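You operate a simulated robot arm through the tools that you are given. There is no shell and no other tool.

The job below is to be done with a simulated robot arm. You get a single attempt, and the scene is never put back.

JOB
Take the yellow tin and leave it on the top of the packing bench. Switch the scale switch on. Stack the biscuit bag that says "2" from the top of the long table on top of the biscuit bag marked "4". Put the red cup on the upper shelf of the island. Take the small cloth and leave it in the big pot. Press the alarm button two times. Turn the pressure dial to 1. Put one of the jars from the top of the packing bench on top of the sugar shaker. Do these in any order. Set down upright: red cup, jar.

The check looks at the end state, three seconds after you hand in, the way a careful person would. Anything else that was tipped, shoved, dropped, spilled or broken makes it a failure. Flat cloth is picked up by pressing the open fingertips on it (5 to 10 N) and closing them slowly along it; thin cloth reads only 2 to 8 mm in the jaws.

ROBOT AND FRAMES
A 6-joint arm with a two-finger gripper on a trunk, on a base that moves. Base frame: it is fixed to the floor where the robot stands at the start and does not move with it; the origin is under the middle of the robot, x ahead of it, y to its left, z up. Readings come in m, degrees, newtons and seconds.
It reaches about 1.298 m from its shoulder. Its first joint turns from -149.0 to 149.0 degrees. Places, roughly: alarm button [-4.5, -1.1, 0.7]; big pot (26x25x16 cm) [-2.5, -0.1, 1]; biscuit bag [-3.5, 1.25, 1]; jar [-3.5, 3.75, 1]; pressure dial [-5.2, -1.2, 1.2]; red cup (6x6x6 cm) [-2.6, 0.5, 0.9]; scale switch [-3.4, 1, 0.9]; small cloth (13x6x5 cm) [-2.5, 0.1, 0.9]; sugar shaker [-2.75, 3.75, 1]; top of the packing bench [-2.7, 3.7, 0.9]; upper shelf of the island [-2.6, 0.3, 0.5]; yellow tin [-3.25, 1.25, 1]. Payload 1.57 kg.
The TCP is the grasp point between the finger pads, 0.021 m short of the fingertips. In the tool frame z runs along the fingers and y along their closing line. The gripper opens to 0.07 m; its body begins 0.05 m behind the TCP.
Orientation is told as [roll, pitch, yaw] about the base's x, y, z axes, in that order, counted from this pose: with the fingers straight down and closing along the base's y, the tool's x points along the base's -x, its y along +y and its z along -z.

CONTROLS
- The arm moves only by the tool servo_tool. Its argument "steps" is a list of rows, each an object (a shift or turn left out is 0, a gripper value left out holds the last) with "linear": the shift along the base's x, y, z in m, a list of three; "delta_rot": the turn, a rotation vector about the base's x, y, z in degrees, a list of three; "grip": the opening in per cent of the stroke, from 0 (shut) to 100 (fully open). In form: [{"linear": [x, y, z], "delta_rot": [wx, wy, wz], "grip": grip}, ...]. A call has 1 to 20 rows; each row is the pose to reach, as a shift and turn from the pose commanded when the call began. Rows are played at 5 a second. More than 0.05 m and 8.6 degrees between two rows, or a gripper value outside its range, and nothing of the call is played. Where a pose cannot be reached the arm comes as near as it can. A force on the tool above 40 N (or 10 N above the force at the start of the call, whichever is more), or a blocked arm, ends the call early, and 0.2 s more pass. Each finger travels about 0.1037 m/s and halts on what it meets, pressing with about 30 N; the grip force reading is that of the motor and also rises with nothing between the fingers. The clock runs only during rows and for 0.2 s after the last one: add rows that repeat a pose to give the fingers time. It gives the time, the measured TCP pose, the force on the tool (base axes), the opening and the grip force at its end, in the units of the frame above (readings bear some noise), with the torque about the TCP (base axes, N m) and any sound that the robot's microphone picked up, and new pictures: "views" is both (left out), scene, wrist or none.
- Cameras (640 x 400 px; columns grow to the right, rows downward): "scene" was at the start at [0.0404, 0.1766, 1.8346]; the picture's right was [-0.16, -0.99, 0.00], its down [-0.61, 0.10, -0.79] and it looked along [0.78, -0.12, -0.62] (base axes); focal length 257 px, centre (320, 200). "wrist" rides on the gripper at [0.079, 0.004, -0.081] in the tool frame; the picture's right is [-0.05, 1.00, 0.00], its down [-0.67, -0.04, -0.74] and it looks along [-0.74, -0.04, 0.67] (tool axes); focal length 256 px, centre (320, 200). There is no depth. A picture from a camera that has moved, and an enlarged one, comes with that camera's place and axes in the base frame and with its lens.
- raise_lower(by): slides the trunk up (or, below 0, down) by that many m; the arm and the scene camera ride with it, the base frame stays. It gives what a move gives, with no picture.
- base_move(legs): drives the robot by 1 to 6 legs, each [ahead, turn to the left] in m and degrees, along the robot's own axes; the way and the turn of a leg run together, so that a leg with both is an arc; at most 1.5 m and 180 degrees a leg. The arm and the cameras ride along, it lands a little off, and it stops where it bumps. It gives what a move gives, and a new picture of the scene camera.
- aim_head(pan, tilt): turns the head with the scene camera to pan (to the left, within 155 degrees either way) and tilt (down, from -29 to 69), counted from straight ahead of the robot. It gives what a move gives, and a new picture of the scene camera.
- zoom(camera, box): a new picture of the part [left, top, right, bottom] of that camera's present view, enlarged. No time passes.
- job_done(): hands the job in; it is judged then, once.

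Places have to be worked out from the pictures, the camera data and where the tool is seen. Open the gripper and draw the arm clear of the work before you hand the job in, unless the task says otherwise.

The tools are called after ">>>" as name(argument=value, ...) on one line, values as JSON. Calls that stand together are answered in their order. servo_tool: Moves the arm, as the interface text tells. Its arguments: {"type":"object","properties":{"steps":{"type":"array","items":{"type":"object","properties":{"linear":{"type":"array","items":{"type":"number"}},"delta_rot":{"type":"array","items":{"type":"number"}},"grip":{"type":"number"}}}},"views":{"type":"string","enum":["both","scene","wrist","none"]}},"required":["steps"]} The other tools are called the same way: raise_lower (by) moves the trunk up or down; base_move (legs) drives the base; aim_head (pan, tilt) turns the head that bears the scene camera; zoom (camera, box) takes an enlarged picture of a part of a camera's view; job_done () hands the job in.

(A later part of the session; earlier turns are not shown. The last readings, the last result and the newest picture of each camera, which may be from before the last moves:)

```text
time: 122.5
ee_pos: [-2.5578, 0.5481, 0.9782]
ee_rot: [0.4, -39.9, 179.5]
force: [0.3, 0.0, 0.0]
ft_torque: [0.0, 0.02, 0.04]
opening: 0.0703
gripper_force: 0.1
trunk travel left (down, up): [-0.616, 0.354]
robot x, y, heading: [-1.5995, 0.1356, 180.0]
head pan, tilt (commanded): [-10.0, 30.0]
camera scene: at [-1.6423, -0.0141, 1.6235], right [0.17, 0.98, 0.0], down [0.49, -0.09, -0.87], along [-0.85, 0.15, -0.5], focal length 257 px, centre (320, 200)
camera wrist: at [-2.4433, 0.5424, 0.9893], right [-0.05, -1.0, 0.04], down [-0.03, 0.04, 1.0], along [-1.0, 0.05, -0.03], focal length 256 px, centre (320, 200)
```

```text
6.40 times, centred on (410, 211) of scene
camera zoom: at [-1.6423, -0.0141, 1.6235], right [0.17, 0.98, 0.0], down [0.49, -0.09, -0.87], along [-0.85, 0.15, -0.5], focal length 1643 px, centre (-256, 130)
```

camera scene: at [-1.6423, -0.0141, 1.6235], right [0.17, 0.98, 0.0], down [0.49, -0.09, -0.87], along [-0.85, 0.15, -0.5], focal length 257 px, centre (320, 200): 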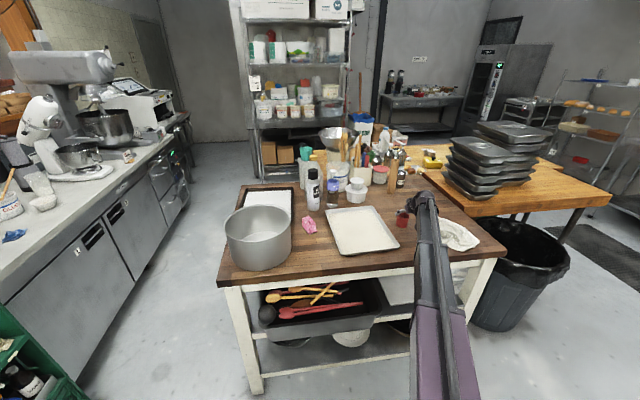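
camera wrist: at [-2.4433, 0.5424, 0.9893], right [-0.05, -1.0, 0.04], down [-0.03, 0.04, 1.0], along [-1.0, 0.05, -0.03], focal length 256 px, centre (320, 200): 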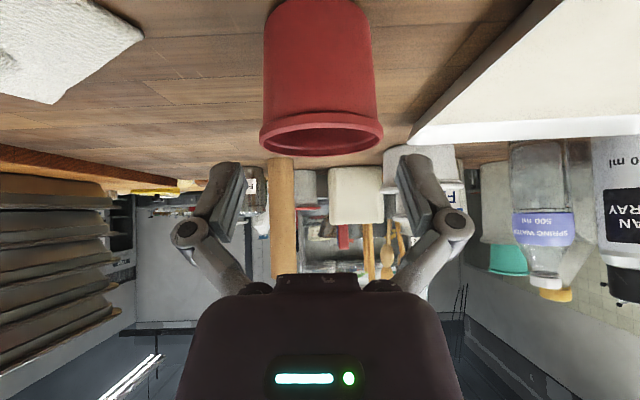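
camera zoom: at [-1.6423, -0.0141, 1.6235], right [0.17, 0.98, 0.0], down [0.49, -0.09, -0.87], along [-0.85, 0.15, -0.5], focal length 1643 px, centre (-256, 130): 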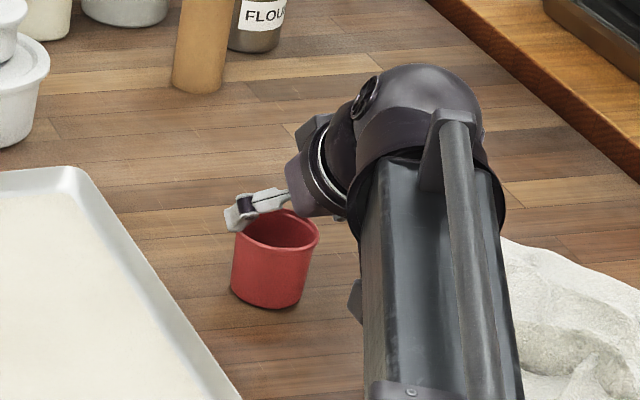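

Aligned in y; the cup is perhaps 5–10 mm deeper in x. I shift 5 mm, lower 4 cm and close.

>>> servo_tool(steps=[{"linear": [-0.005, 0, 0]}, {"linear": [-0.005, 0, 0]}], views="none")

>>> raise_lower(by=-0.04)

>>> servo_tool(steps=[{"linear": [0, 0, 0]}])

```text
time: 123.1
ee_pos: [-2.5628, 0.5474, 0.9776]
ee_rot: [0.3, -40.1, 179.4]
force: [-0.4, 0.2, 0.0]
ft_torque: [-0.02, 0.04, 0.01]
opening: 0.0701
gripper_force: 0.1
trunk travel left (down, up): [-0.616, 0.354]
robot x, y, heading: [-1.5987, 0.1422, 180.1]
head pan, tilt (commanded): [-10.0, 30.0]
```

```text
time: 124.0
ee_pos: [-2.5623, 0.5475, 0.937]
ee_rot: [0.3, -39.9, 179.5]
force: [-0.8, -0.7, -0.9]
ft_torque: [-0.02, 0.01, -0.02]
opening: 0.0701
gripper_force: 0.1
trunk travel left (down, up): [-0.576, 0.394]
robot x, y, heading: [-1.5964, 0.141, 179.8]
head pan, tilt (commanded): [-10.0, 30.0]
```

```text
time: 124.3
ee_pos: [-2.5624, 0.5479, 0.9391]
ee_rot: [0.4, -39.9, 179.3]
force: [0.3, 0.1, -0.2]
ft_torque: [-0.01, -0.04, 0.0]
opening: 0.0699
gripper_force: 0.0
trunk travel left (down, up): [-0.576, 0.394]
robot x, y, heading: [-1.5985, 0.1396, 179.9]
head pan, tilt (commanded): [-10.0, 30.0]
camera scene: at [-1.6423, -0.0141, 1.5835], right [0.17, 0.98, 0.0], down [0.49, -0.09, -0.87], along [-0.85, 0.15, -0.5], focal length 257 px, centre (320, 200)
camera wrist: at [-2.4483, 0.5424, 0.9493], right [-0.05, -1.0, 0.04], down [-0.03, 0.04, 1.0], along [-1.0, 0.05, -0.03], focal length 256 px, centre (320, 200)
```

scene: 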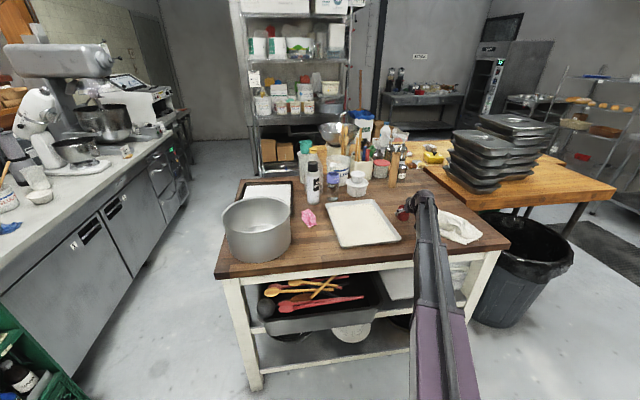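
wrist: 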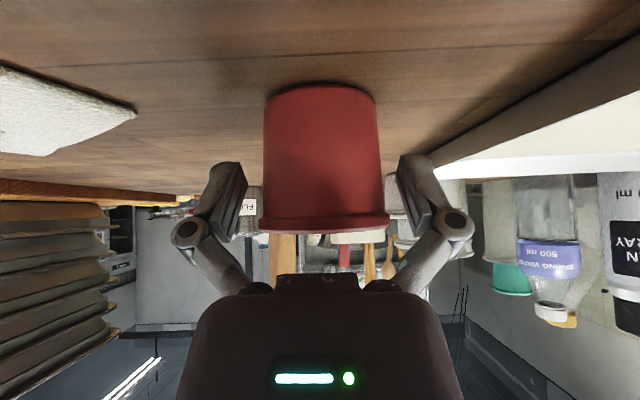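

The cup stands between the pads. I close the gripper.

>>> servo_tool(steps=[{"grip": 92}, {"grip": 86}, {"grip": 82}, {"grip": 78}, {"grip": 74}, {"grip": 70}, {"grip": 70}, {"grip": 70}], views="wrist")

```text
time: 126.2
ee_pos: [-2.561, 0.547, 0.9387]
ee_rot: [0.4, -40.0, 179.5]
force: [-0.8, 0.5, 2.5]
ft_torque: [0.04, 0.01, -0.02]
opening: 0.0545
gripper_force: 30.3
trunk travel left (down, up): [-0.576, 0.394]
robot x, y, heading: [-1.5968, 0.1425, 179.9]
head pan, tilt (commanded): [-10.0, 30.0]
camera wrist: at [-2.448, 0.5424, 0.9496], right [-0.05, -1.0, 0.04], down [-0.03, 0.04, 1.0], along [-1.0, 0.05, -0.03], focal length 256 px, centre (320, 200)
```

wrist: 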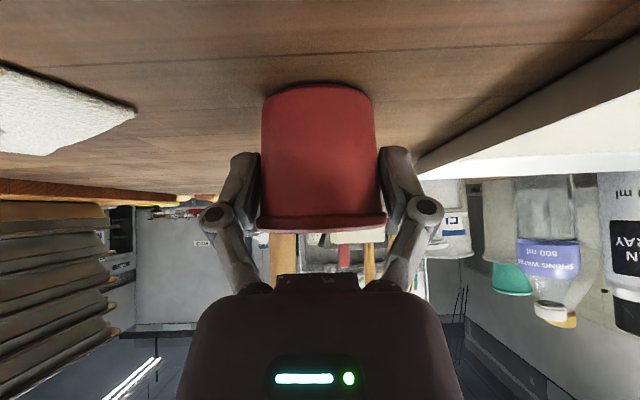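

Gripped at 54.5 mm, 30 N. I lift, then retract in front of the island.

>>> raise_lower(by=0.12)

>>> servo_tool(steps=[{"linear": [0.03, -0.011, 0], "grip": 65}, {"linear": [0.065, -0.024, 0], "grip": 65}, {"linear": [0.1, -0.037, 0], "grip": 65}, {"linear": [0.135, -0.05, 0], "grip": 65}, {"linear": [0.17, -0.063, 0], "grip": 65}, {"linear": [0.205, -0.076, 0], "grip": 65}, {"linear": [0.24, -0.09, 0], "grip": 65}, {"linear": [0.275, -0.103, 0], "grip": 65}, {"linear": [0.305, -0.115, 0], "grip": 65}, {"linear": [0.33, -0.125, 0], "grip": 65}, {"linear": [0.33, -0.125, 0], "grip": 65}])

```text
time: 127.7
ee_pos: [-2.5614, 0.5476, 1.0575]
ee_rot: [0.2, -39.9, 179.4]
force: [0.5, 0.8, -0.8]
ft_torque: [0.0, 0.0, 0.01]
opening: 0.0543
gripper_force: 29.9
trunk travel left (down, up): [-0.696, 0.274]
robot x, y, heading: [-1.6007, 0.1372, 180.1]
head pan, tilt (commanded): [-10.0, 30.0]
```

```text
time: 130.1
ee_pos: [-2.2317, 0.4225, 1.0578]
ee_rot: [0.3, -40.0, 179.3]
force: [-0.4, 0.5, -0.3]
ft_torque: [-0.01, -0.02, 0.01]
opening: 0.0542
gripper_force: 30.9
trunk travel left (down, up): [-0.696, 0.274]
robot x, y, heading: [-1.6003, 0.1407, 180.4]
head pan, tilt (commanded): [-10.0, 30.0]
camera scene: at [-1.6424, -0.0141, 1.7035], right [0.17, 0.98, 0.0], down [0.49, -0.09, -0.87], along [-0.85, 0.15, -0.5], focal length 257 px, centre (320, 200)
camera wrist: at [-2.1185, 0.4171, 1.0693], right [-0.05, -1.0, 0.04], down [-0.03, 0.04, 1.0], along [-1.0, 0.05, -0.03], focal length 256 px, centre (320, 200)
```

scene: 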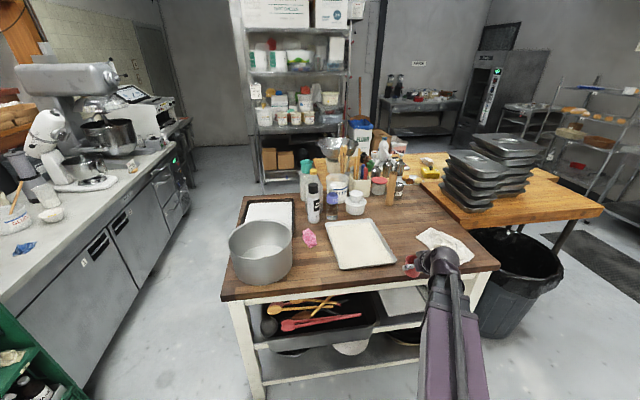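
wrist: 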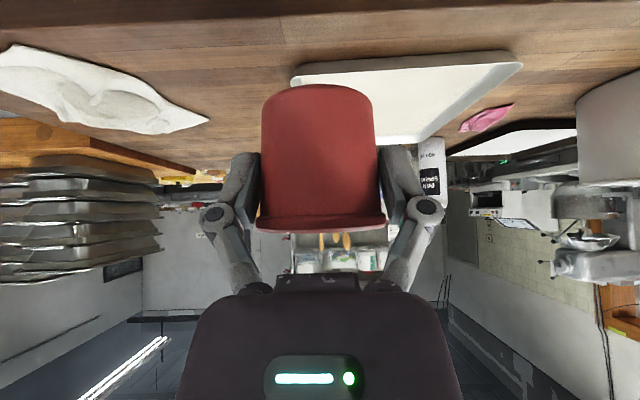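

The cup is held upright in front of the island. I lower to shelf height and look into the gap.

>>> raise_lower(by=-0.3)

>>> raise_lower(by=-0.13)

>>> servo_tool(steps=[{"linear": [0, 0, 0]}])

```text
time: 133.1
ee_pos: [-2.232, 0.4237, 0.7582]
ee_rot: [0.3, -40.1, 179.5]
force: [-0.2, 0.0, 0.3]
ft_torque: [-0.02, 0.03, -0.03]
opening: 0.054
gripper_force: 29.9
trunk travel left (down, up): [-0.396, 0.574]
robot x, y, heading: [-1.5986, 0.1377, 180.0]
head pan, tilt (commanded): [-10.0, 30.0]
```

```text
time: 134.6
ee_pos: [-2.2316, 0.4234, 0.6277]
ee_rot: [0.3, -40.1, 179.3]
force: [-1.3, -0.7, -1.1]
ft_torque: [0.0, 0.06, 0.01]
opening: 0.0542
gripper_force: 30.0
trunk travel left (down, up): [-0.266, 0.704]
robot x, y, heading: [-1.5994, 0.1371, 179.7]
head pan, tilt (commanded): [-10.0, 30.0]
```

```text
time: 135.0
ee_pos: [-2.2325, 0.423, 0.6274]
ee_rot: [0.3, -40.0, 179.3]
force: [-0.1, 1.4, -0.4]
ft_torque: [-0.02, 0.0, 0.0]
opening: 0.054
gripper_force: 30.1
trunk travel left (down, up): [-0.266, 0.704]
robot x, y, heading: [-1.5995, 0.1382, 179.7]
head pan, tilt (commanded): [-10.0, 30.0]
camera scene: at [-1.6422, -0.0141, 1.2735], right [0.17, 0.98, 0.0], down [0.49, -0.09, -0.87], along [-0.85, 0.15, -0.5], focal length 257 px, centre (320, 200)
camera wrist: at [-2.1184, 0.4171, 0.6393], right [-0.05, -1.0, 0.04], down [-0.03, 0.04, 1.0], along [-1.0, 0.05, -0.03], focal length 256 px, centre (320, 200)
```

scene: 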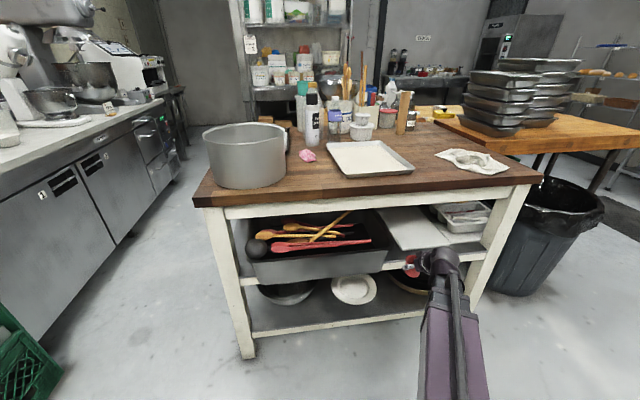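
wrist: 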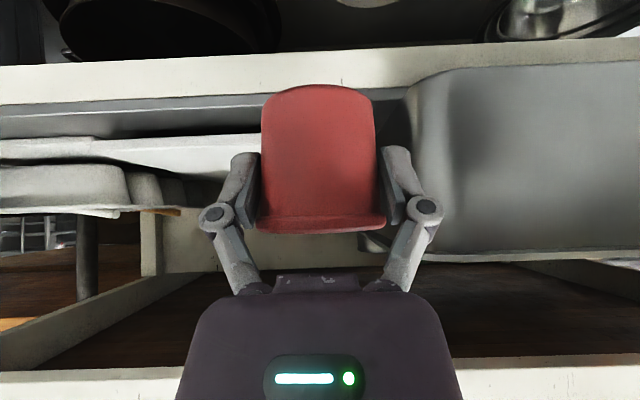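

Tub edge is at y≈0.363 and the shelf top at z≈0.545; the gap fits the cup. I lower to 0.60 and push in slowly to x≈-2.40.

>>> raise_lower(by=-0.025)

>>> servo_tool(steps=[{"linear": [-0.025, 0, 0]}, {"linear": [-0.05, 0, 0]}, {"linear": [-0.075, 0, 0]}, {"linear": [-0.1, 0, 0]}, {"linear": [-0.125, 0, 0]}, {"linear": [-0.15, 0, 0]}, {"linear": [-0.168, 0, 0]}, {"linear": [-0.168, 0, 0]}])

>>> zoom(camera="scene", box=[340, 190, 500, 290])

```text
time: 135.7
ee_pos: [-2.2332, 0.4217, 0.6034]
ee_rot: [0.3, -40.1, 179.4]
force: [-0.2, -0.4, -1.2]
ft_torque: [0.0, 0.0, 0.0]
opening: 0.054
gripper_force: 30.3
trunk travel left (down, up): [-0.241, 0.729]
robot x, y, heading: [-1.5966, 0.1382, 179.8]
head pan, tilt (commanded): [-10.0, 30.0]
```

```text
time: 137.5
ee_pos: [-2.4004, 0.4228, 0.6027]
ee_rot: [0.3, -39.9, 179.3]
force: [0.1, -0.1, -1.0]
ft_torque: [0.0, 0.01, -0.01]
opening: 0.0542
gripper_force: 30.2
trunk travel left (down, up): [-0.241, 0.729]
robot x, y, heading: [-1.5968, 0.1388, 179.7]
head pan, tilt (commanded): [-10.0, 30.0]
camera scene: at [-1.6423, -0.0141, 1.2485], right [0.17, 0.98, 0.0], down [0.49, -0.09, -0.87], along [-0.85, 0.15, -0.5], focal length 257 px, centre (320, 200)
camera wrist: at [-2.2862, 0.417, 0.6143], right [-0.05, -1.0, 0.04], down [-0.03, 0.04, 1.0], along [-1.0, 0.05, -0.03], focal length 256 px, centre (320, 200)
```

scene: 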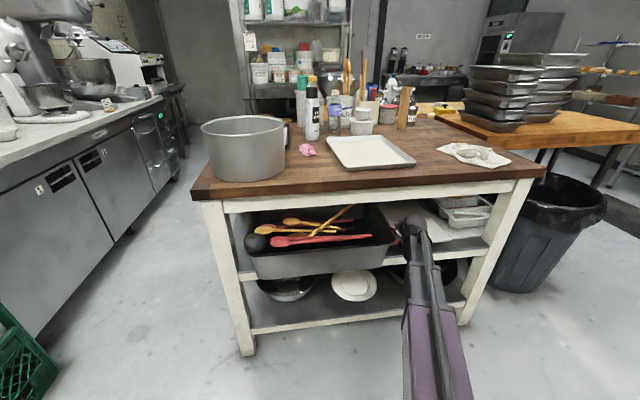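
wrist: 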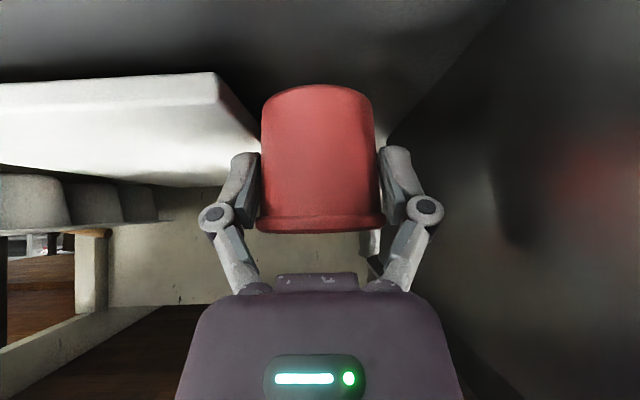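

```text
4.00 times, centred on (420, 240) of scene
camera zoom: at [-1.6423, -0.0141, 1.2485], right [0.17, 0.98, 0.0], down [0.49, -0.09, -0.87], along [-0.85, 0.15, -0.5], focal length 1027 px, centre (-80, 40)
```

zoom: 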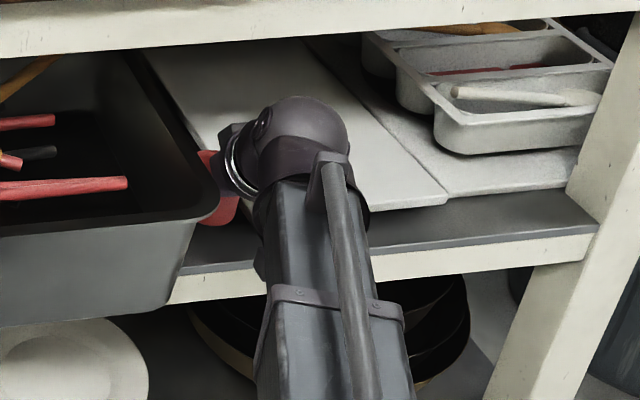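

Clear on both sides: board corner at y≈0.473, tub to the other side. I lower the cup gently until contact.

>>> raise_lower(by=-0.015)

>>> raise_lower(by=-0.004)

>>> raise_lower(by=-0.003)

```text
time: 138.2
ee_pos: [-2.3993, 0.4216, 0.5873]
ee_rot: [0.3, -39.9, 179.4]
force: [0.6, 0.1, -1.7]
ft_torque: [-0.03, -0.02, 0.0]
opening: 0.054
gripper_force: 30.1
trunk travel left (down, up): [-0.226, 0.744]
robot x, y, heading: [-1.5987, 0.1398, 179.8]
head pan, tilt (commanded): [-10.0, 30.0]
```

```text
time: 138.7
ee_pos: [-2.3996, 0.4213, 0.584]
ee_rot: [0.3, -39.9, 179.4]
force: [1.2, -0.4, -0.2]
ft_torque: [-0.01, -0.01, -0.01]
opening: 0.0542
gripper_force: 30.0
trunk travel left (down, up): [-0.222, 0.748]
robot x, y, heading: [-1.599, 0.1405, 179.9]
head pan, tilt (commanded): [-10.0, 30.0]
```

```text
time: 139.2
ee_pos: [-2.4006, 0.4222, 0.5815]
ee_rot: [0.4, -39.9, 179.4]
force: [-0.4, -0.6, 0.0]
ft_torque: [-0.01, -0.02, 0.03]
opening: 0.0542
gripper_force: 30.2
trunk travel left (down, up): [-0.219, 0.751]
robot x, y, heading: [-1.5959, 0.1399, 179.9]
head pan, tilt (commanded): [-10.0, 30.0]
```

No contact yet at TCP 0.5815. I keep lowering in small steps.

>>> raise_lower(by=-0.003)

>>> raise_lower(by=-0.003)

>>> servo_tool(steps=[{"linear": [0, 0, 0]}], views="wrist")

```text
time: 139.7
ee_pos: [-2.4006, 0.4218, 0.5789]
ee_rot: [0.3, -40.0, 179.4]
force: [-0.2, -0.1, 2.3]
ft_torque: [0.07, 0.02, 0.01]
opening: 0.0541
gripper_force: 30.1
trunk travel left (down, up): [-0.216, 0.754]
robot x, y, heading: [-1.5952, 0.1373, 180.4]
head pan, tilt (commanded): [-10.0, 30.0]
```

```text
time: 140.2
ee_pos: [-2.3986, 0.4221, 0.5772]
ee_rot: [0.3, -40.1, 179.3]
force: [-0.8, 0.2, 16.4]
ft_torque: [0.07, 0.22, -0.03]
opening: 0.0539
gripper_force: 30.3
trunk travel left (down, up): [-0.213, 0.757]
robot x, y, heading: [-1.5974, 0.141, 179.8]
head pan, tilt (commanded): [-10.0, 30.0]
```

```text
time: 140.7
ee_pos: [-2.3993, 0.4226, 0.5766]
ee_rot: [0.3, -39.9, 179.5]
force: [-0.9, 0.0, 16.1]
ft_torque: [0.05, 0.27, -0.02]
opening: 0.0539
gripper_force: 30.1
trunk travel left (down, up): [-0.213, 0.757]
robot x, y, heading: [-1.5991, 0.1397, 180.2]
head pan, tilt (commanded): [-10.0, 30.0]
camera wrist: at [-2.2856, 0.4168, 0.5873], right [-0.05, -1.0, 0.04], down [-0.03, 0.04, 1.0], along [-1.0, 0.05, -0.03], focal length 256 px, centre (320, 200)
```

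wrist: 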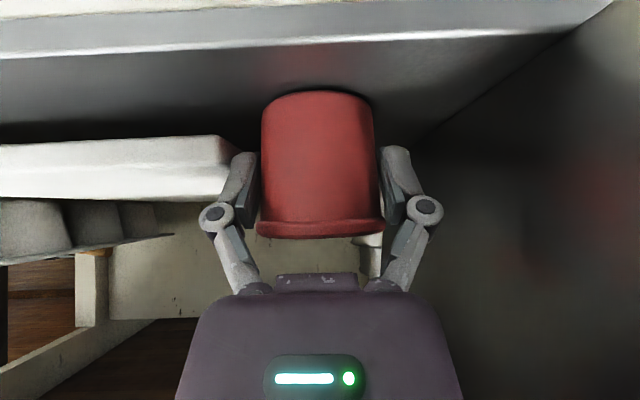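

The cup rests on the shelf (16 N). I ease up 2 mm, then open and back straight out.

>>> raise_lower(by=0.002)

>>> servo_tool(steps=[{"grip": 82}, {"grip": 90}, {"grip": 100}, {"grip": 100}, {"grip": 100}], views="wrist")

```text
time: 141.2
ee_pos: [-2.3985, 0.4225, 0.5766]
ee_rot: [0.2, -39.7, 179.4]
force: [0.0, 0.1, -0.8]
ft_torque: [-0.02, 0.0, -0.01]
opening: 0.0537
gripper_force: 29.6
trunk travel left (down, up): [-0.215, 0.755]
robot x, y, heading: [-1.598, 0.1378, 179.9]
head pan, tilt (commanded): [-10.0, 30.0]
```

```text
time: 142.4
ee_pos: [-2.4007, 0.4224, 0.5762]
ee_rot: [0.2, -39.9, 179.2]
force: [-0.1, 12.7, -3.7]
ft_torque: [-0.08, 0.03, 0.14]
opening: 0.0592
gripper_force: 0.1
trunk travel left (down, up): [-0.215, 0.755]
robot x, y, heading: [-1.5976, 0.1383, 180.0]
head pan, tilt (commanded): [-10.0, 30.0]
camera wrist: at [-2.2862, 0.4179, 0.5879], right [-0.05, -1.0, 0.04], down [-0.03, 0.04, 1.0], along [-1.0, 0.05, -0.03], focal length 256 px, centre (320, 200)
```

wrist: 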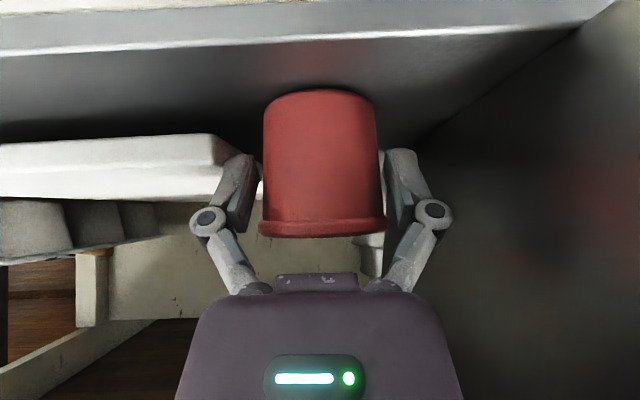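

Opening stopped at 59 mm with 12.7 N sideways: a finger is touching the tub. I close slightly to free the tub and shift 1.5 mm away from it.

>>> servo_tool(steps=[{"grip": 83, "linear": [0, 0, 0]}, {"grip": 83, "linear": [0, 0.0015, 0]}, {"grip": 83, "linear": [0, 0.0015, 0]}], views="wrist")

>>> zoom(camera="wrist", box=[180, 60, 460, 235])

```text
time: 143.2
ee_pos: [-2.3995, 0.4232, 0.5766]
ee_rot: [0.3, -39.9, 179.2]
force: [1.2, 0.6, -0.5]
ft_torque: [0.01, 0.03, -0.02]
opening: 0.0581
gripper_force: 0.3
trunk travel left (down, up): [-0.215, 0.755]
robot x, y, heading: [-1.596, 0.1338, 179.9]
head pan, tilt (commanded): [-10.0, 30.0]
camera wrist: at [-2.2859, 0.4183, 0.5883], right [-0.05, -1.0, 0.04], down [-0.03, 0.04, 1.0], along [-1.0, 0.05, -0.03], focal length 256 px, centre (320, 200)
```

wrist: 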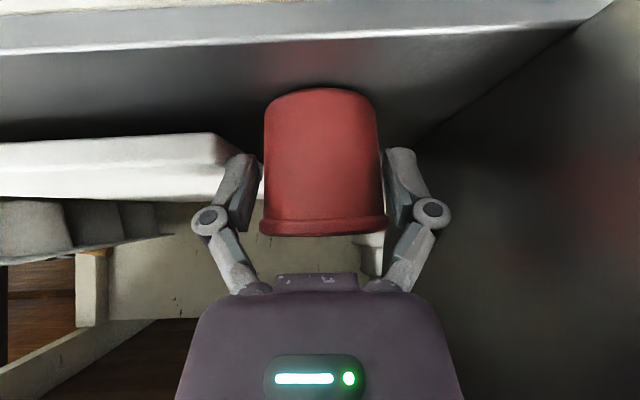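

```text
2.29 times, centred on (320, 148) of wrist
camera zoom: at [-2.2859, 0.4183, 0.5883], right [-0.05, -1.0, 0.04], down [-0.03, 0.04, 1.0], along [-1.0, 0.05, -0.03], focal length 585 px, centre (320, 320)
```

zoom: 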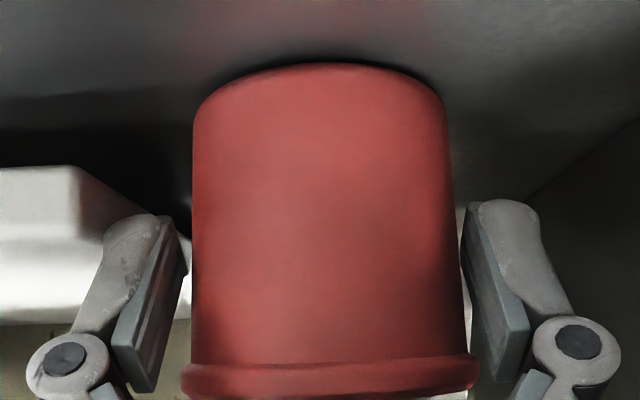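

Force is gone and the pads clear the cup by about a millimetre. I back out straight along +x slowly.

>>> servo_tool(steps=[{"grip": 85, "linear": [0, -0.0003, 0]}, {"grip": 85, "linear": [0.01, -0.0003, 0]}, {"grip": 85, "linear": [0.02, 0, 0]}, {"grip": 85, "linear": [0.03, 0, 0]}, {"grip": 85, "linear": [0.045, 0, 0]}, {"grip": 85, "linear": [0.06, 0, 0]}, {"grip": 85, "linear": [0.08, 0, 0]}, {"grip": 85, "linear": [0.1, 0, 0]}, {"grip": 85, "linear": [0.13, 0, 0]}, {"grip": 85, "linear": [0.16, 0, 0]}, {"grip": 85, "linear": [0.16, 0, 0]}])

>>> zoom(camera="scene", box=[340, 190, 500, 290])

```text
time: 145.6
ee_pos: [-2.2386, 0.4239, 0.5769]
ee_rot: [0.3, -39.9, 179.4]
force: [0.0, -0.1, -0.5]
ft_torque: [0.01, -0.03, 0.04]
opening: 0.0595
gripper_force: 0.1
trunk travel left (down, up): [-0.215, 0.755]
robot x, y, heading: [-1.601, 0.1372, 179.8]
head pan, tilt (commanded): [-10.0, 30.0]
camera scene: at [-1.6422, -0.0142, 1.2225], right [0.17, 0.98, 0.0], down [0.49, -0.09, -0.87], along [-0.85, 0.15, -0.5], focal length 257 px, centre (320, 200)
camera wrist: at [-2.1257, 0.4185, 0.5884], right [-0.05, -1.0, 0.04], down [-0.03, 0.04, 1.0], along [-1.0, 0.05, -0.03], focal length 256 px, centre (320, 200)
```

scene: 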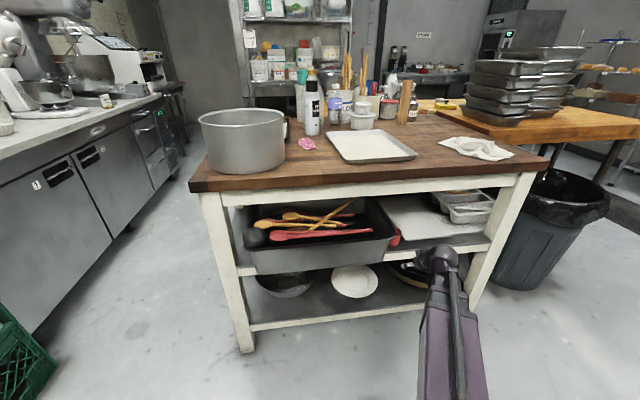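
wrist: 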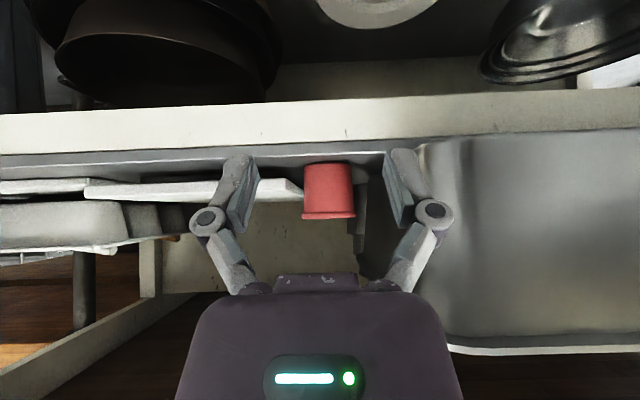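

```text
4.00 times, centred on (420, 240) of scene
camera zoom: at [-1.6422, -0.0142, 1.2225], right [0.17, 0.98, 0.0], down [0.49, -0.09, -0.87], along [-0.85, 0.15, -0.5], focal length 1027 px, centre (-80, 40)
```

zoom: 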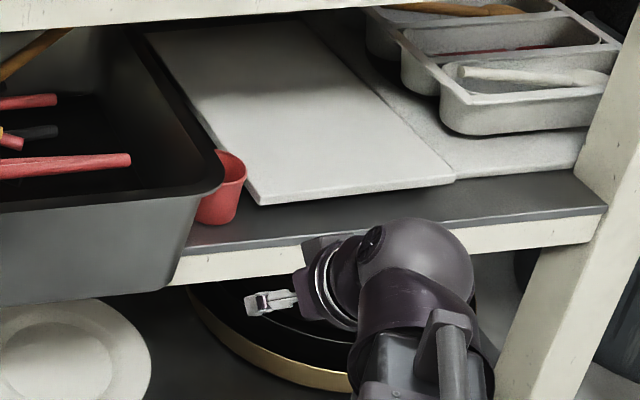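

The cup stands upright on the upper shelf, nothing else moved. I retract the arm, bring the tool vertical, raise the trunk and look at my own arm and the long table for the next approach.

>>> servo_tool(steps=[{"linear": [0.04, 0, -0.011], "delta_rot": [0, -8, 0]}, {"linear": [0.06, 0, -0.021], "delta_rot": [0, -16, 0]}, {"linear": [0.08, 0, -0.031], "delta_rot": [0, -24, 0]}, {"linear": [0.1, 0, -0.038], "delta_rot": [0, -32, 0]}, {"linear": [0.12, 0, -0.0447], "delta_rot": [0, -40, 0]}, {"linear": [0.12, 0, -0.0447], "delta_rot": [0, -40, 0]}], views="none")

>>> raise_lower(by=0.4)

>>> raise_lower(by=0.3)

>>> aim_head(pan=-90, tilt=60)

>>> aim_head(pan=-40, tilt=25)

```text
time: 147.0
ee_pos: [-2.1201, 0.4232, 0.5339]
ee_rot: [-0.1, 0.3, 179.5]
force: [-0.4, 0.2, 0.4]
ft_torque: [0.0, -0.01, 0.0]
opening: 0.0596
gripper_force: 0.0
out of reach, approached as far as the arm can: row 1, 2, 3, 4
trunk travel left (down, up): [-0.215, 0.755]
robot x, y, heading: [-1.5978, 0.1395, 180.0]
head pan, tilt (commanded): [-10.0, 30.0]
```

```text
time: 150.8
ee_pos: [-2.1199, 0.4239, 0.9337]
ee_rot: [-0.1, 0.1, 179.5]
force: [0.3, 0.0, 0.1]
ft_torque: [-0.01, 0.01, 0.01]
opening: 0.0593
gripper_force: 0.1
trunk travel left (down, up): [-0.615, 0.355]
robot x, y, heading: [-1.5968, 0.1436, 179.9]
head pan, tilt (commanded): [-10.0, 30.0]
```

```text
time: 153.8
ee_pos: [-2.1198, 0.4237, 1.2333]
ee_rot: [-0.2, 0.2, 179.6]
force: [-0.1, -0.5, 0.1]
ft_torque: [0.01, 0.01, 0.02]
opening: 0.0594
gripper_force: 0.1
trunk travel left (down, up): [-0.915, 0.055]
robot x, y, heading: [-1.6012, 0.1406, 179.8]
head pan, tilt (commanded): [-10.0, 30.0]
```

```text
time: 155.3
ee_pos: [-2.119, 0.4241, 1.2345]
ee_rot: [-0.2, 0.1, 179.5]
force: [-0.1, -0.2, 0.7]
ft_torque: [-0.01, 0.01, -0.02]
opening: 0.0594
gripper_force: 0.1
trunk travel left (down, up): [-0.915, 0.055]
robot x, y, heading: [-1.5974, 0.1382, 179.9]
head pan, tilt (commanded): [-90.0, 60.0]
camera scene: at [-1.5531, 0.0368, 1.8804], right [1.0, 0.0, 0.0], down [0.0, -0.87, -0.5], along [0.0, 0.5, -0.87], focal length 257 px, centre (320, 200)
```

scene: 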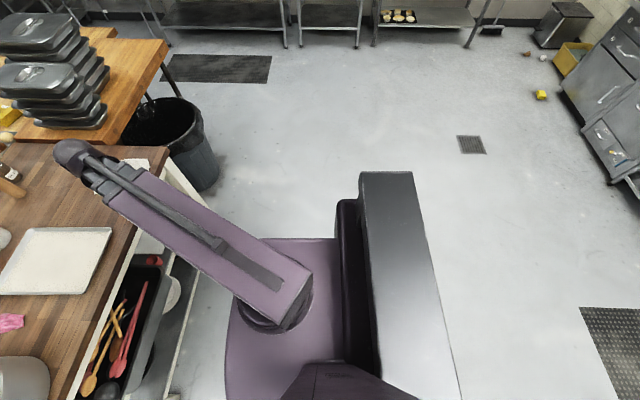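

```text
time: 156.5
ee_pos: [-2.1199, 0.4232, 1.233]
ee_rot: [-0.1, 0.1, 179.5]
force: [-0.8, 0.8, 0.2]
ft_torque: [-0.03, -0.01, 0.01]
opening: 0.0593
gripper_force: 0.0
trunk travel left (down, up): [-0.915, 0.055]
robot x, y, heading: [-1.5978, 0.1374, 179.9]
head pan, tilt (commanded): [-40.0, 25.0]
camera scene: at [-1.6235, 0.0294, 1.9304], right [0.64, 0.77, 0.0], down [0.32, -0.27, -0.91], along [-0.69, 0.58, -0.42], focal length 257 px, centre (320, 200)
```

scene: 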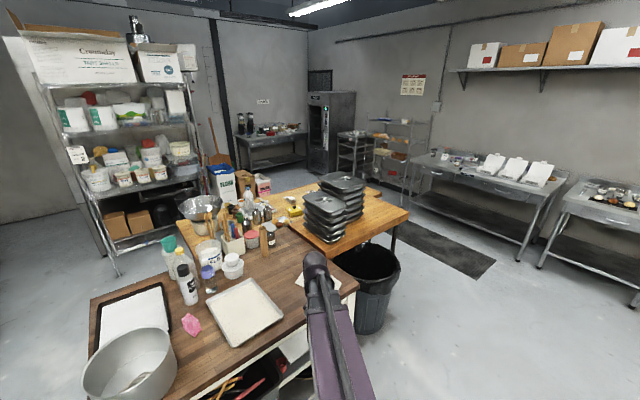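

Now I see the arm is a rotating telescope at the robot's centre. I zoom in on the long table.

>>> zoom(camera="scene", box=[180, 160, 420, 280])

>>> zoom(camera="scene", box=[230, 180, 320, 236])

>>> zoom(camera="scene", box=[400, 120, 640, 270])

```text
2.67 times, centred on (300, 220) of scene
camera zoom: at [-1.6235, 0.0294, 1.9304], right [0.64, 0.77, 0.0], down [0.32, -0.27, -0.91], along [-0.69, 0.58, -0.42], focal length 684 px, centre (373, 147)
```

zoom: 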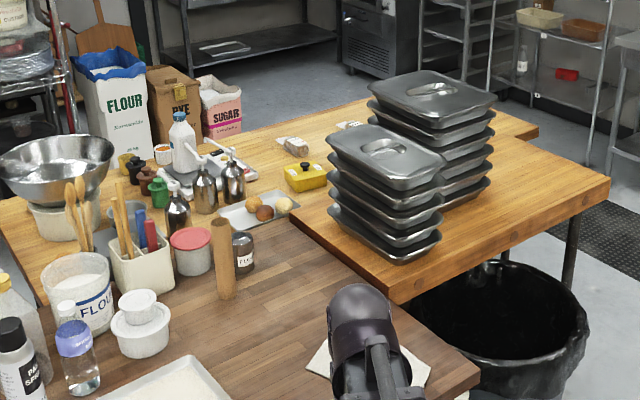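

```text
7.11 times, centred on (275, 208) of scene
camera zoom: at [-1.6235, 0.0294, 1.9304], right [0.64, 0.77, 0.0], down [0.32, -0.27, -0.91], along [-0.69, 0.58, -0.42], focal length 1825 px, centre (640, 143)
```

zoom: 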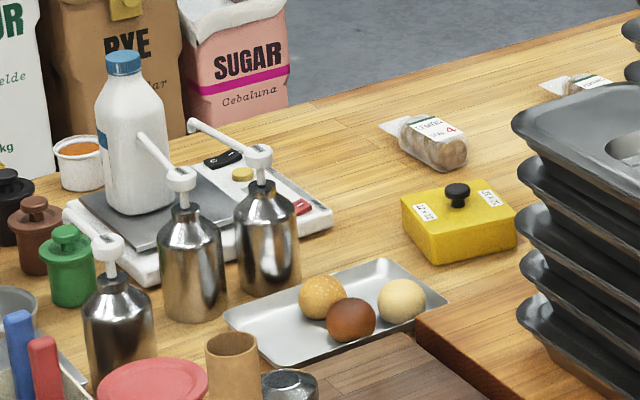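

```text
2.67 times, centred on (520, 195) of scene
camera zoom: at [-1.6235, 0.0294, 1.9304], right [0.64, 0.77, 0.0], down [0.32, -0.27, -0.91], along [-0.69, 0.58, -0.42], focal length 684 px, centre (-213, 213)
```

zoom: 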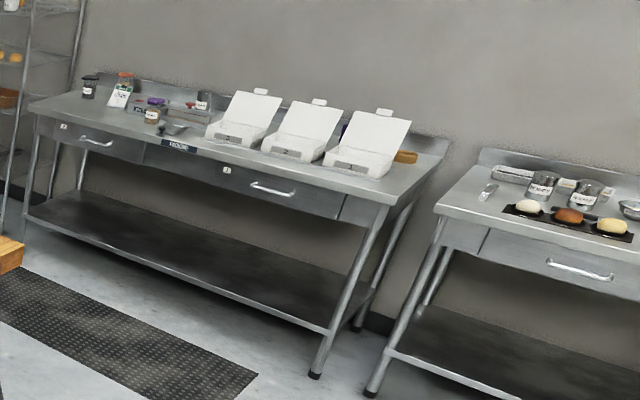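

Located roughly: tin (-3.2, 1.1), bag "4" (-3.44, 1.2), another bag (-3.47, 1.47), scale with bottle (-3.4, 0.95) — best reached from the far side of the long table. I back off slightly, turn right and drive along the open floor to y≈2.6.

>>> base_move(legs=[[-0.15, 0], [0, -90]])

>>> aim_head(pan=0, tilt=25)

```text
time: 163.7
ee_pos: [-1.169, 0.6583, 1.2341]
ee_rot: [-0.3, -0.1, 90.2]
force: [-0.8, -0.7, -0.3]
ft_torque: [-0.01, -0.02, 0.02]
opening: 0.0596
gripper_force: 0.0
trunk travel left (down, up): [-0.915, 0.055]
robot x, y, heading: [-1.3973, 0.1389, 91.2]
head pan, tilt (commanded): [-40.0, 25.0]
camera scene: at [-1.5151, 0.1594, 1.9304], right [0.78, -0.63, 0.0], down [-0.26, -0.33, -0.91], along [0.57, 0.71, -0.42], focal length 257 px, centre (320, 200)
```

scene: 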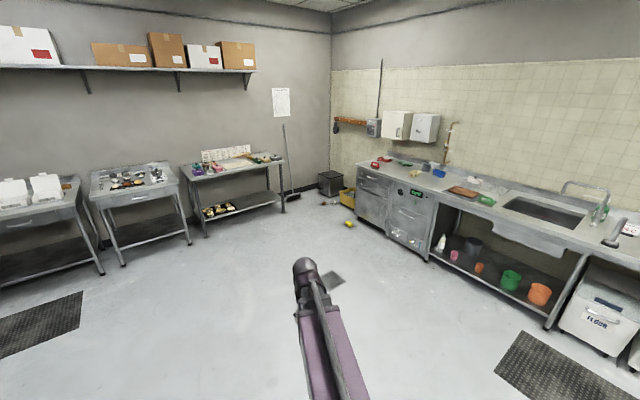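

```text
time: 164.8
ee_pos: [-1.1679, 0.6609, 1.2341]
ee_rot: [0.0, 0.2, 90.2]
force: [0.4, 0.0, 0.4]
ft_torque: [0.04, 0.0, -0.01]
opening: 0.0596
gripper_force: 0.0
trunk travel left (down, up): [-0.915, 0.055]
robot x, y, heading: [-1.4054, 0.1397, 91.2]
head pan, tilt (commanded): [0.0, 25.0]
camera scene: at [-1.5738, 0.182, 1.9304], right [1.0, 0.02, 0.0], down [0.01, -0.42, -0.91], along [-0.02, 0.91, -0.42], focal length 257 px, centre (320, 200)
```

scene: 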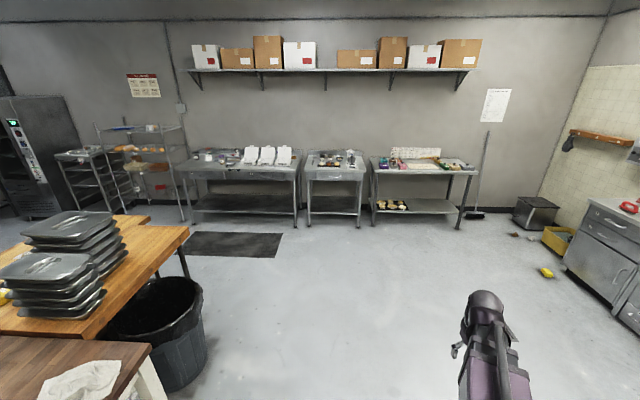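

Path ahead is clear. I drive 2.4 m ahead, then turn left to face along the aisle.

>>> base_move(legs=[[1.2, 0], [1.22, 0], [0, 89]])

>>> aim_head(pan=0, tilt=30)

>>> aim_head(pan=40, tilt=30)

```text
time: 185.1
ee_pos: [-2.0055, 2.8046, 1.2331]
ee_rot: [-0.2, 0.1, -180.0]
force: [-0.8, -0.2, -1.0]
ft_torque: [0.01, 0.05, -0.02]
opening: 0.0595
gripper_force: 0.2
trunk travel left (down, up): [-0.915, 0.055]
robot x, y, heading: [-1.4787, 2.5248, -179.1]
head pan, tilt (commanded): [0.0, 25.0]
camera scene: at [-1.5261, 2.3561, 1.9303], right [-0.01, 1.0, 0.0], down [0.42, 0.01, -0.91], along [-0.91, -0.01, -0.42], focal length 257 px, centre (320, 200)
```

scene: 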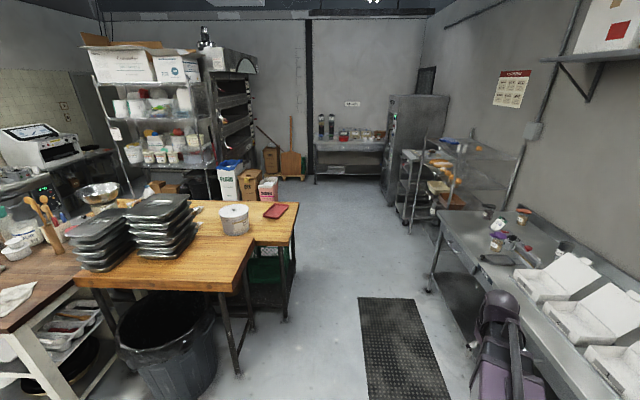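

```text
time: 185.7
ee_pos: [-2.0035, 2.8062, 1.2327]
ee_rot: [-0.1, 0.1, 180.0]
force: [-0.2, 0.0, 0.4]
ft_torque: [0.03, 0.03, -0.03]
opening: 0.0597
gripper_force: 0.0
trunk travel left (down, up): [-0.915, 0.055]
robot x, y, heading: [-1.4806, 2.525, -179.5]
head pan, tilt (commanded): [0.0, 30.0]
camera scene: at [-1.5238, 2.3595, 1.9227], right [-0.01, 1.0, 0.0], down [0.5, 0.0, -0.87], along [-0.87, -0.01, -0.5], focal length 257 px, centre (320, 200)
```

scene: 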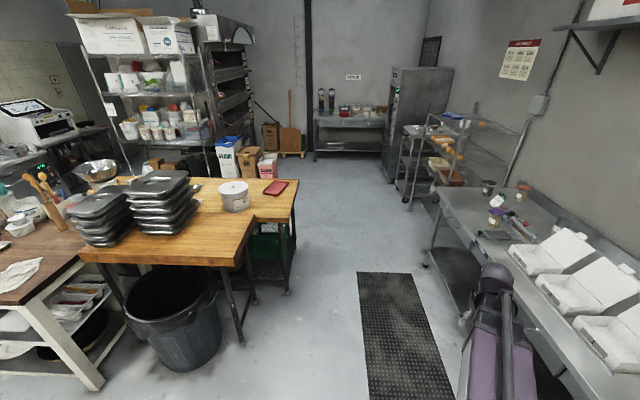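

```text
time: 186.8
ee_pos: [-2.0047, 2.804, 1.2342]
ee_rot: [-0.2, 0.2, -180.0]
force: [0.1, -0.2, 0.1]
ft_torque: [0.03, 0.0, 0.01]
opening: 0.0597
gripper_force: 0.2
trunk travel left (down, up): [-0.915, 0.055]
robot x, y, heading: [-1.48, 2.5282, -179.6]
head pan, tilt (commanded): [40.0, 30.0]
camera scene: at [-1.502, 2.2995, 1.9224], right [-0.65, 0.76, 0.0], down [0.38, 0.33, -0.87], along [-0.66, -0.56, -0.5], focal length 257 px, centre (320, 200)
```

scene: 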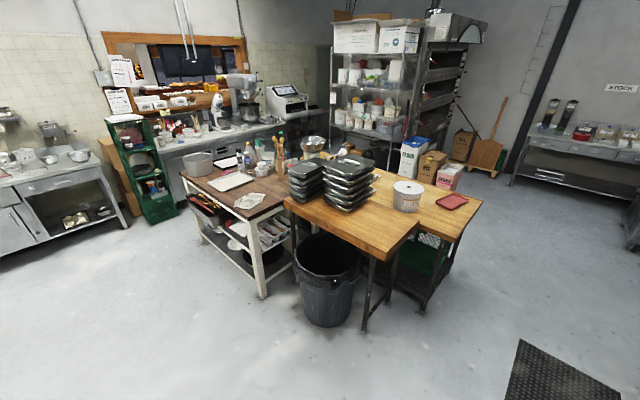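

The aisle between long table end (y≈2.1) and packing bench (front y≈3.4) is open. I veer slightly right, pass the table end, and go to the far side.

>>> base_move(legs=[[0, -6], [1.45, 0], [0, 6], [1.5, 0]])

>>> aim_head(pan=90, tilt=30)

>>> aim_head(pan=130, tilt=30)

```text
time: 205.7
ee_pos: [-4.9498, 2.8676, 1.233]
ee_rot: [0.0, 0.1, -178.7]
force: [0.4, 0.1, -0.5]
ft_torque: [0.02, 0.0, 0.03]
opening: 0.0593
gripper_force: 0.0
trunk travel left (down, up): [-0.915, 0.055]
robot x, y, heading: [-4.4209, 2.5992, -177.9]
head pan, tilt (commanded): [40.0, 30.0]
camera scene: at [-4.4365, 2.3739, 1.9225], right [-0.67, 0.74, 0.0], down [0.37, 0.33, -0.87], along [-0.65, -0.58, -0.5], focal length 257 px, centre (320, 200)
```

scene: 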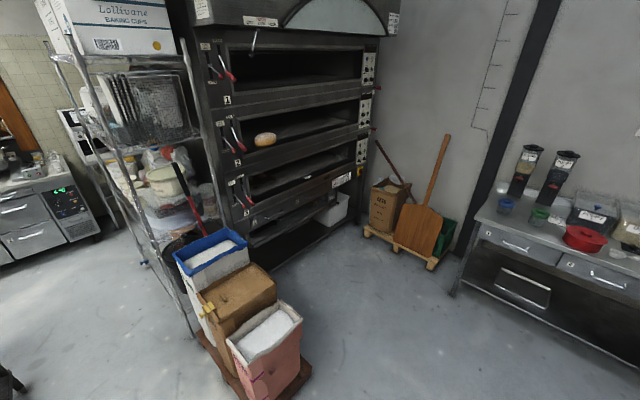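

```text
time: 206.9
ee_pos: [-4.9505, 2.8685, 1.234]
ee_rot: [-0.1, 0.1, -178.7]
force: [-0.4, 1.8, -0.3]
ft_torque: [0.0, -0.01, -0.01]
opening: 0.0596
gripper_force: 0.0
trunk travel left (down, up): [-0.915, 0.055]
robot x, y, heading: [-4.4188, 2.603, -178.1]
head pan, tilt (commanded): [90.0, 30.0]
camera scene: at [-4.3659, 2.3438, 1.9225], right [-1.0, -0.03, 0.0], down [-0.02, 0.5, -0.87], along [0.03, -0.87, -0.5], focal length 257 px, centre (320, 200)
```

scene: 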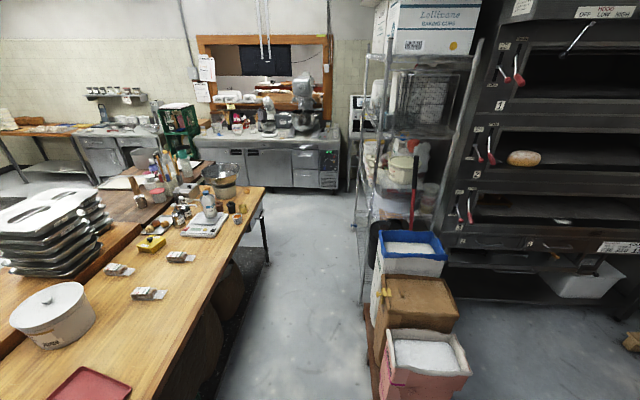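

```text
time: 207.9
ee_pos: [-4.9502, 2.868, 1.2344]
ee_rot: [-0.1, 0.0, -178.7]
force: [-0.7, -1.2, -0.1]
ft_torque: [0.04, 0.03, 0.0]
opening: 0.0597
gripper_force: 0.1
trunk travel left (down, up): [-0.915, 0.055]
robot x, y, heading: [-4.4217, 2.6021, -178.3]
head pan, tilt (commanded): [130.0, 30.0]
camera scene: at [-4.3085, 2.3668, 1.9224], right [-0.75, -0.67, 0.0], down [-0.33, 0.37, -0.87], along [0.58, -0.65, -0.5], focal length 257 px, centre (320, 200)
```

scene: 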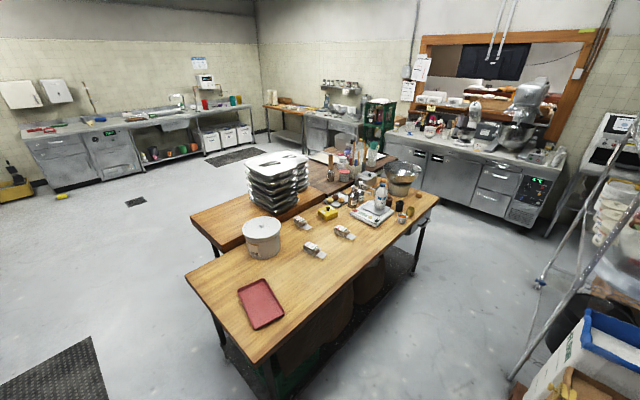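

From here I see the three bags, tin and scale well. I zoom in on them.

>>> zoom(camera="scene", box=[280, 170, 440, 270])

>>> aim_head(pan=110, tilt=35)

>>> zoom(camera="scene", box=[200, 130, 360, 230])

```text
4.00 times, centred on (360, 220) of scene
camera zoom: at [-4.3085, 2.3668, 1.9224], right [-0.75, -0.67, 0.0], down [-0.33, 0.37, -0.87], along [0.58, -0.65, -0.5], focal length 1027 px, centre (160, 120)
```

zoom: 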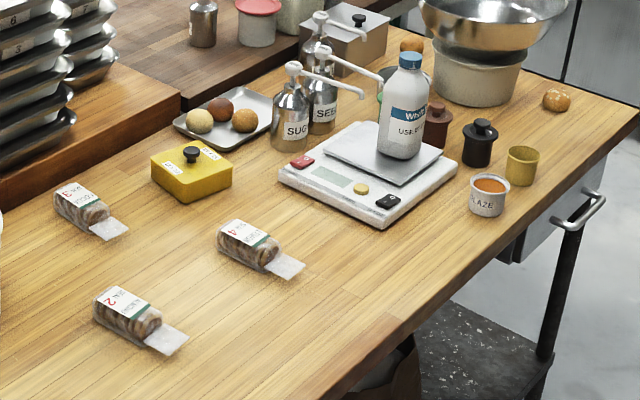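

```text
time: 208.8
ee_pos: [-4.9508, 2.8672, 1.234]
ee_rot: [-0.1, 0.0, -178.6]
force: [-0.1, 0.8, -0.1]
ft_torque: [-0.04, -0.03, 0.01]
opening: 0.0597
gripper_force: 0.0
trunk travel left (down, up): [-0.915, 0.055]
robot x, y, heading: [-4.4216, 2.6006, -178.3]
head pan, tilt (commanded): [110.0, 35.0]
camera scene: at [-4.3359, 2.3525, 1.9147], right [-0.93, -0.37, 0.0], down [-0.21, 0.53, -0.82], along [0.31, -0.76, -0.57], focal length 257 px, centre (320, 200)
```

scene: 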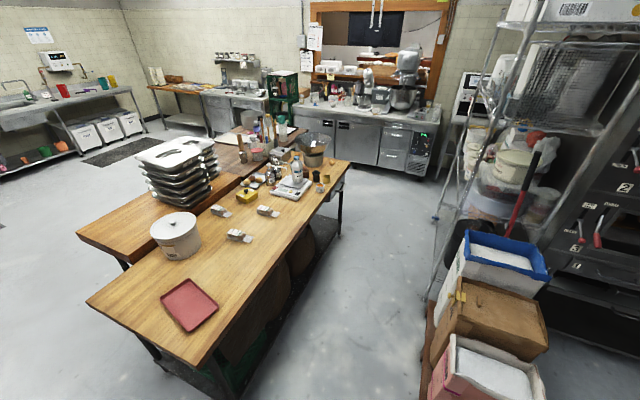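

```text
4.00 times, centred on (280, 180) of scene
camera zoom: at [-4.3359, 2.3525, 1.9147], right [-0.93, -0.37, 0.0], down [-0.21, 0.53, -0.82], along [0.31, -0.76, -0.57], focal length 1027 px, centre (480, 280)
```

zoom: 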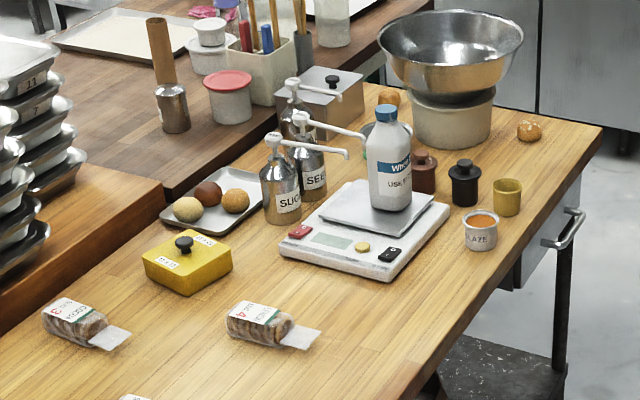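

Bags are labelled 3, 4 and 2. I zoom closely on the scale panel and the bags.

>>> zoom(camera="scene", box=[264, 180, 314, 211])

>>> zoom(camera="scene", box=[205, 185, 285, 245])

```text
12.80 times, centred on (289, 196) of scene
camera zoom: at [-4.3359, 2.3525, 1.9147], right [-0.93, -0.37, 0.0], down [-0.21, 0.53, -0.82], along [0.31, -0.76, -0.57], focal length 3286 px, centre (717, 258)
```

zoom: 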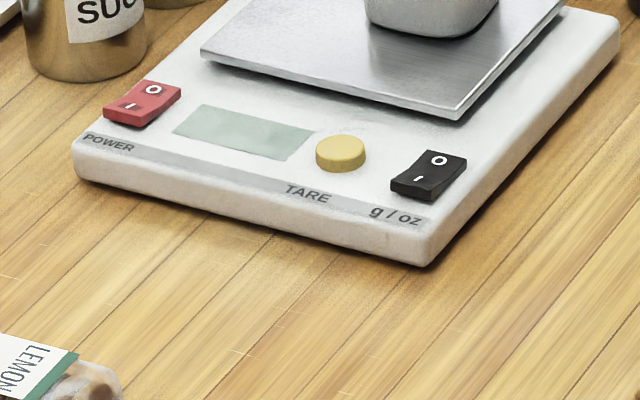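

```text
6.67 times, centred on (245, 215) of scene
camera zoom: at [-4.3359, 2.3525, 1.9147], right [-0.93, -0.37, 0.0], down [-0.21, 0.53, -0.82], along [0.31, -0.76, -0.57], focal length 1711 px, centre (820, 100)
```

zoom: 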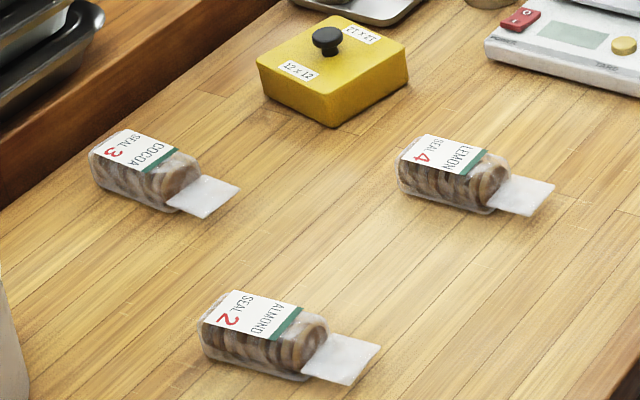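

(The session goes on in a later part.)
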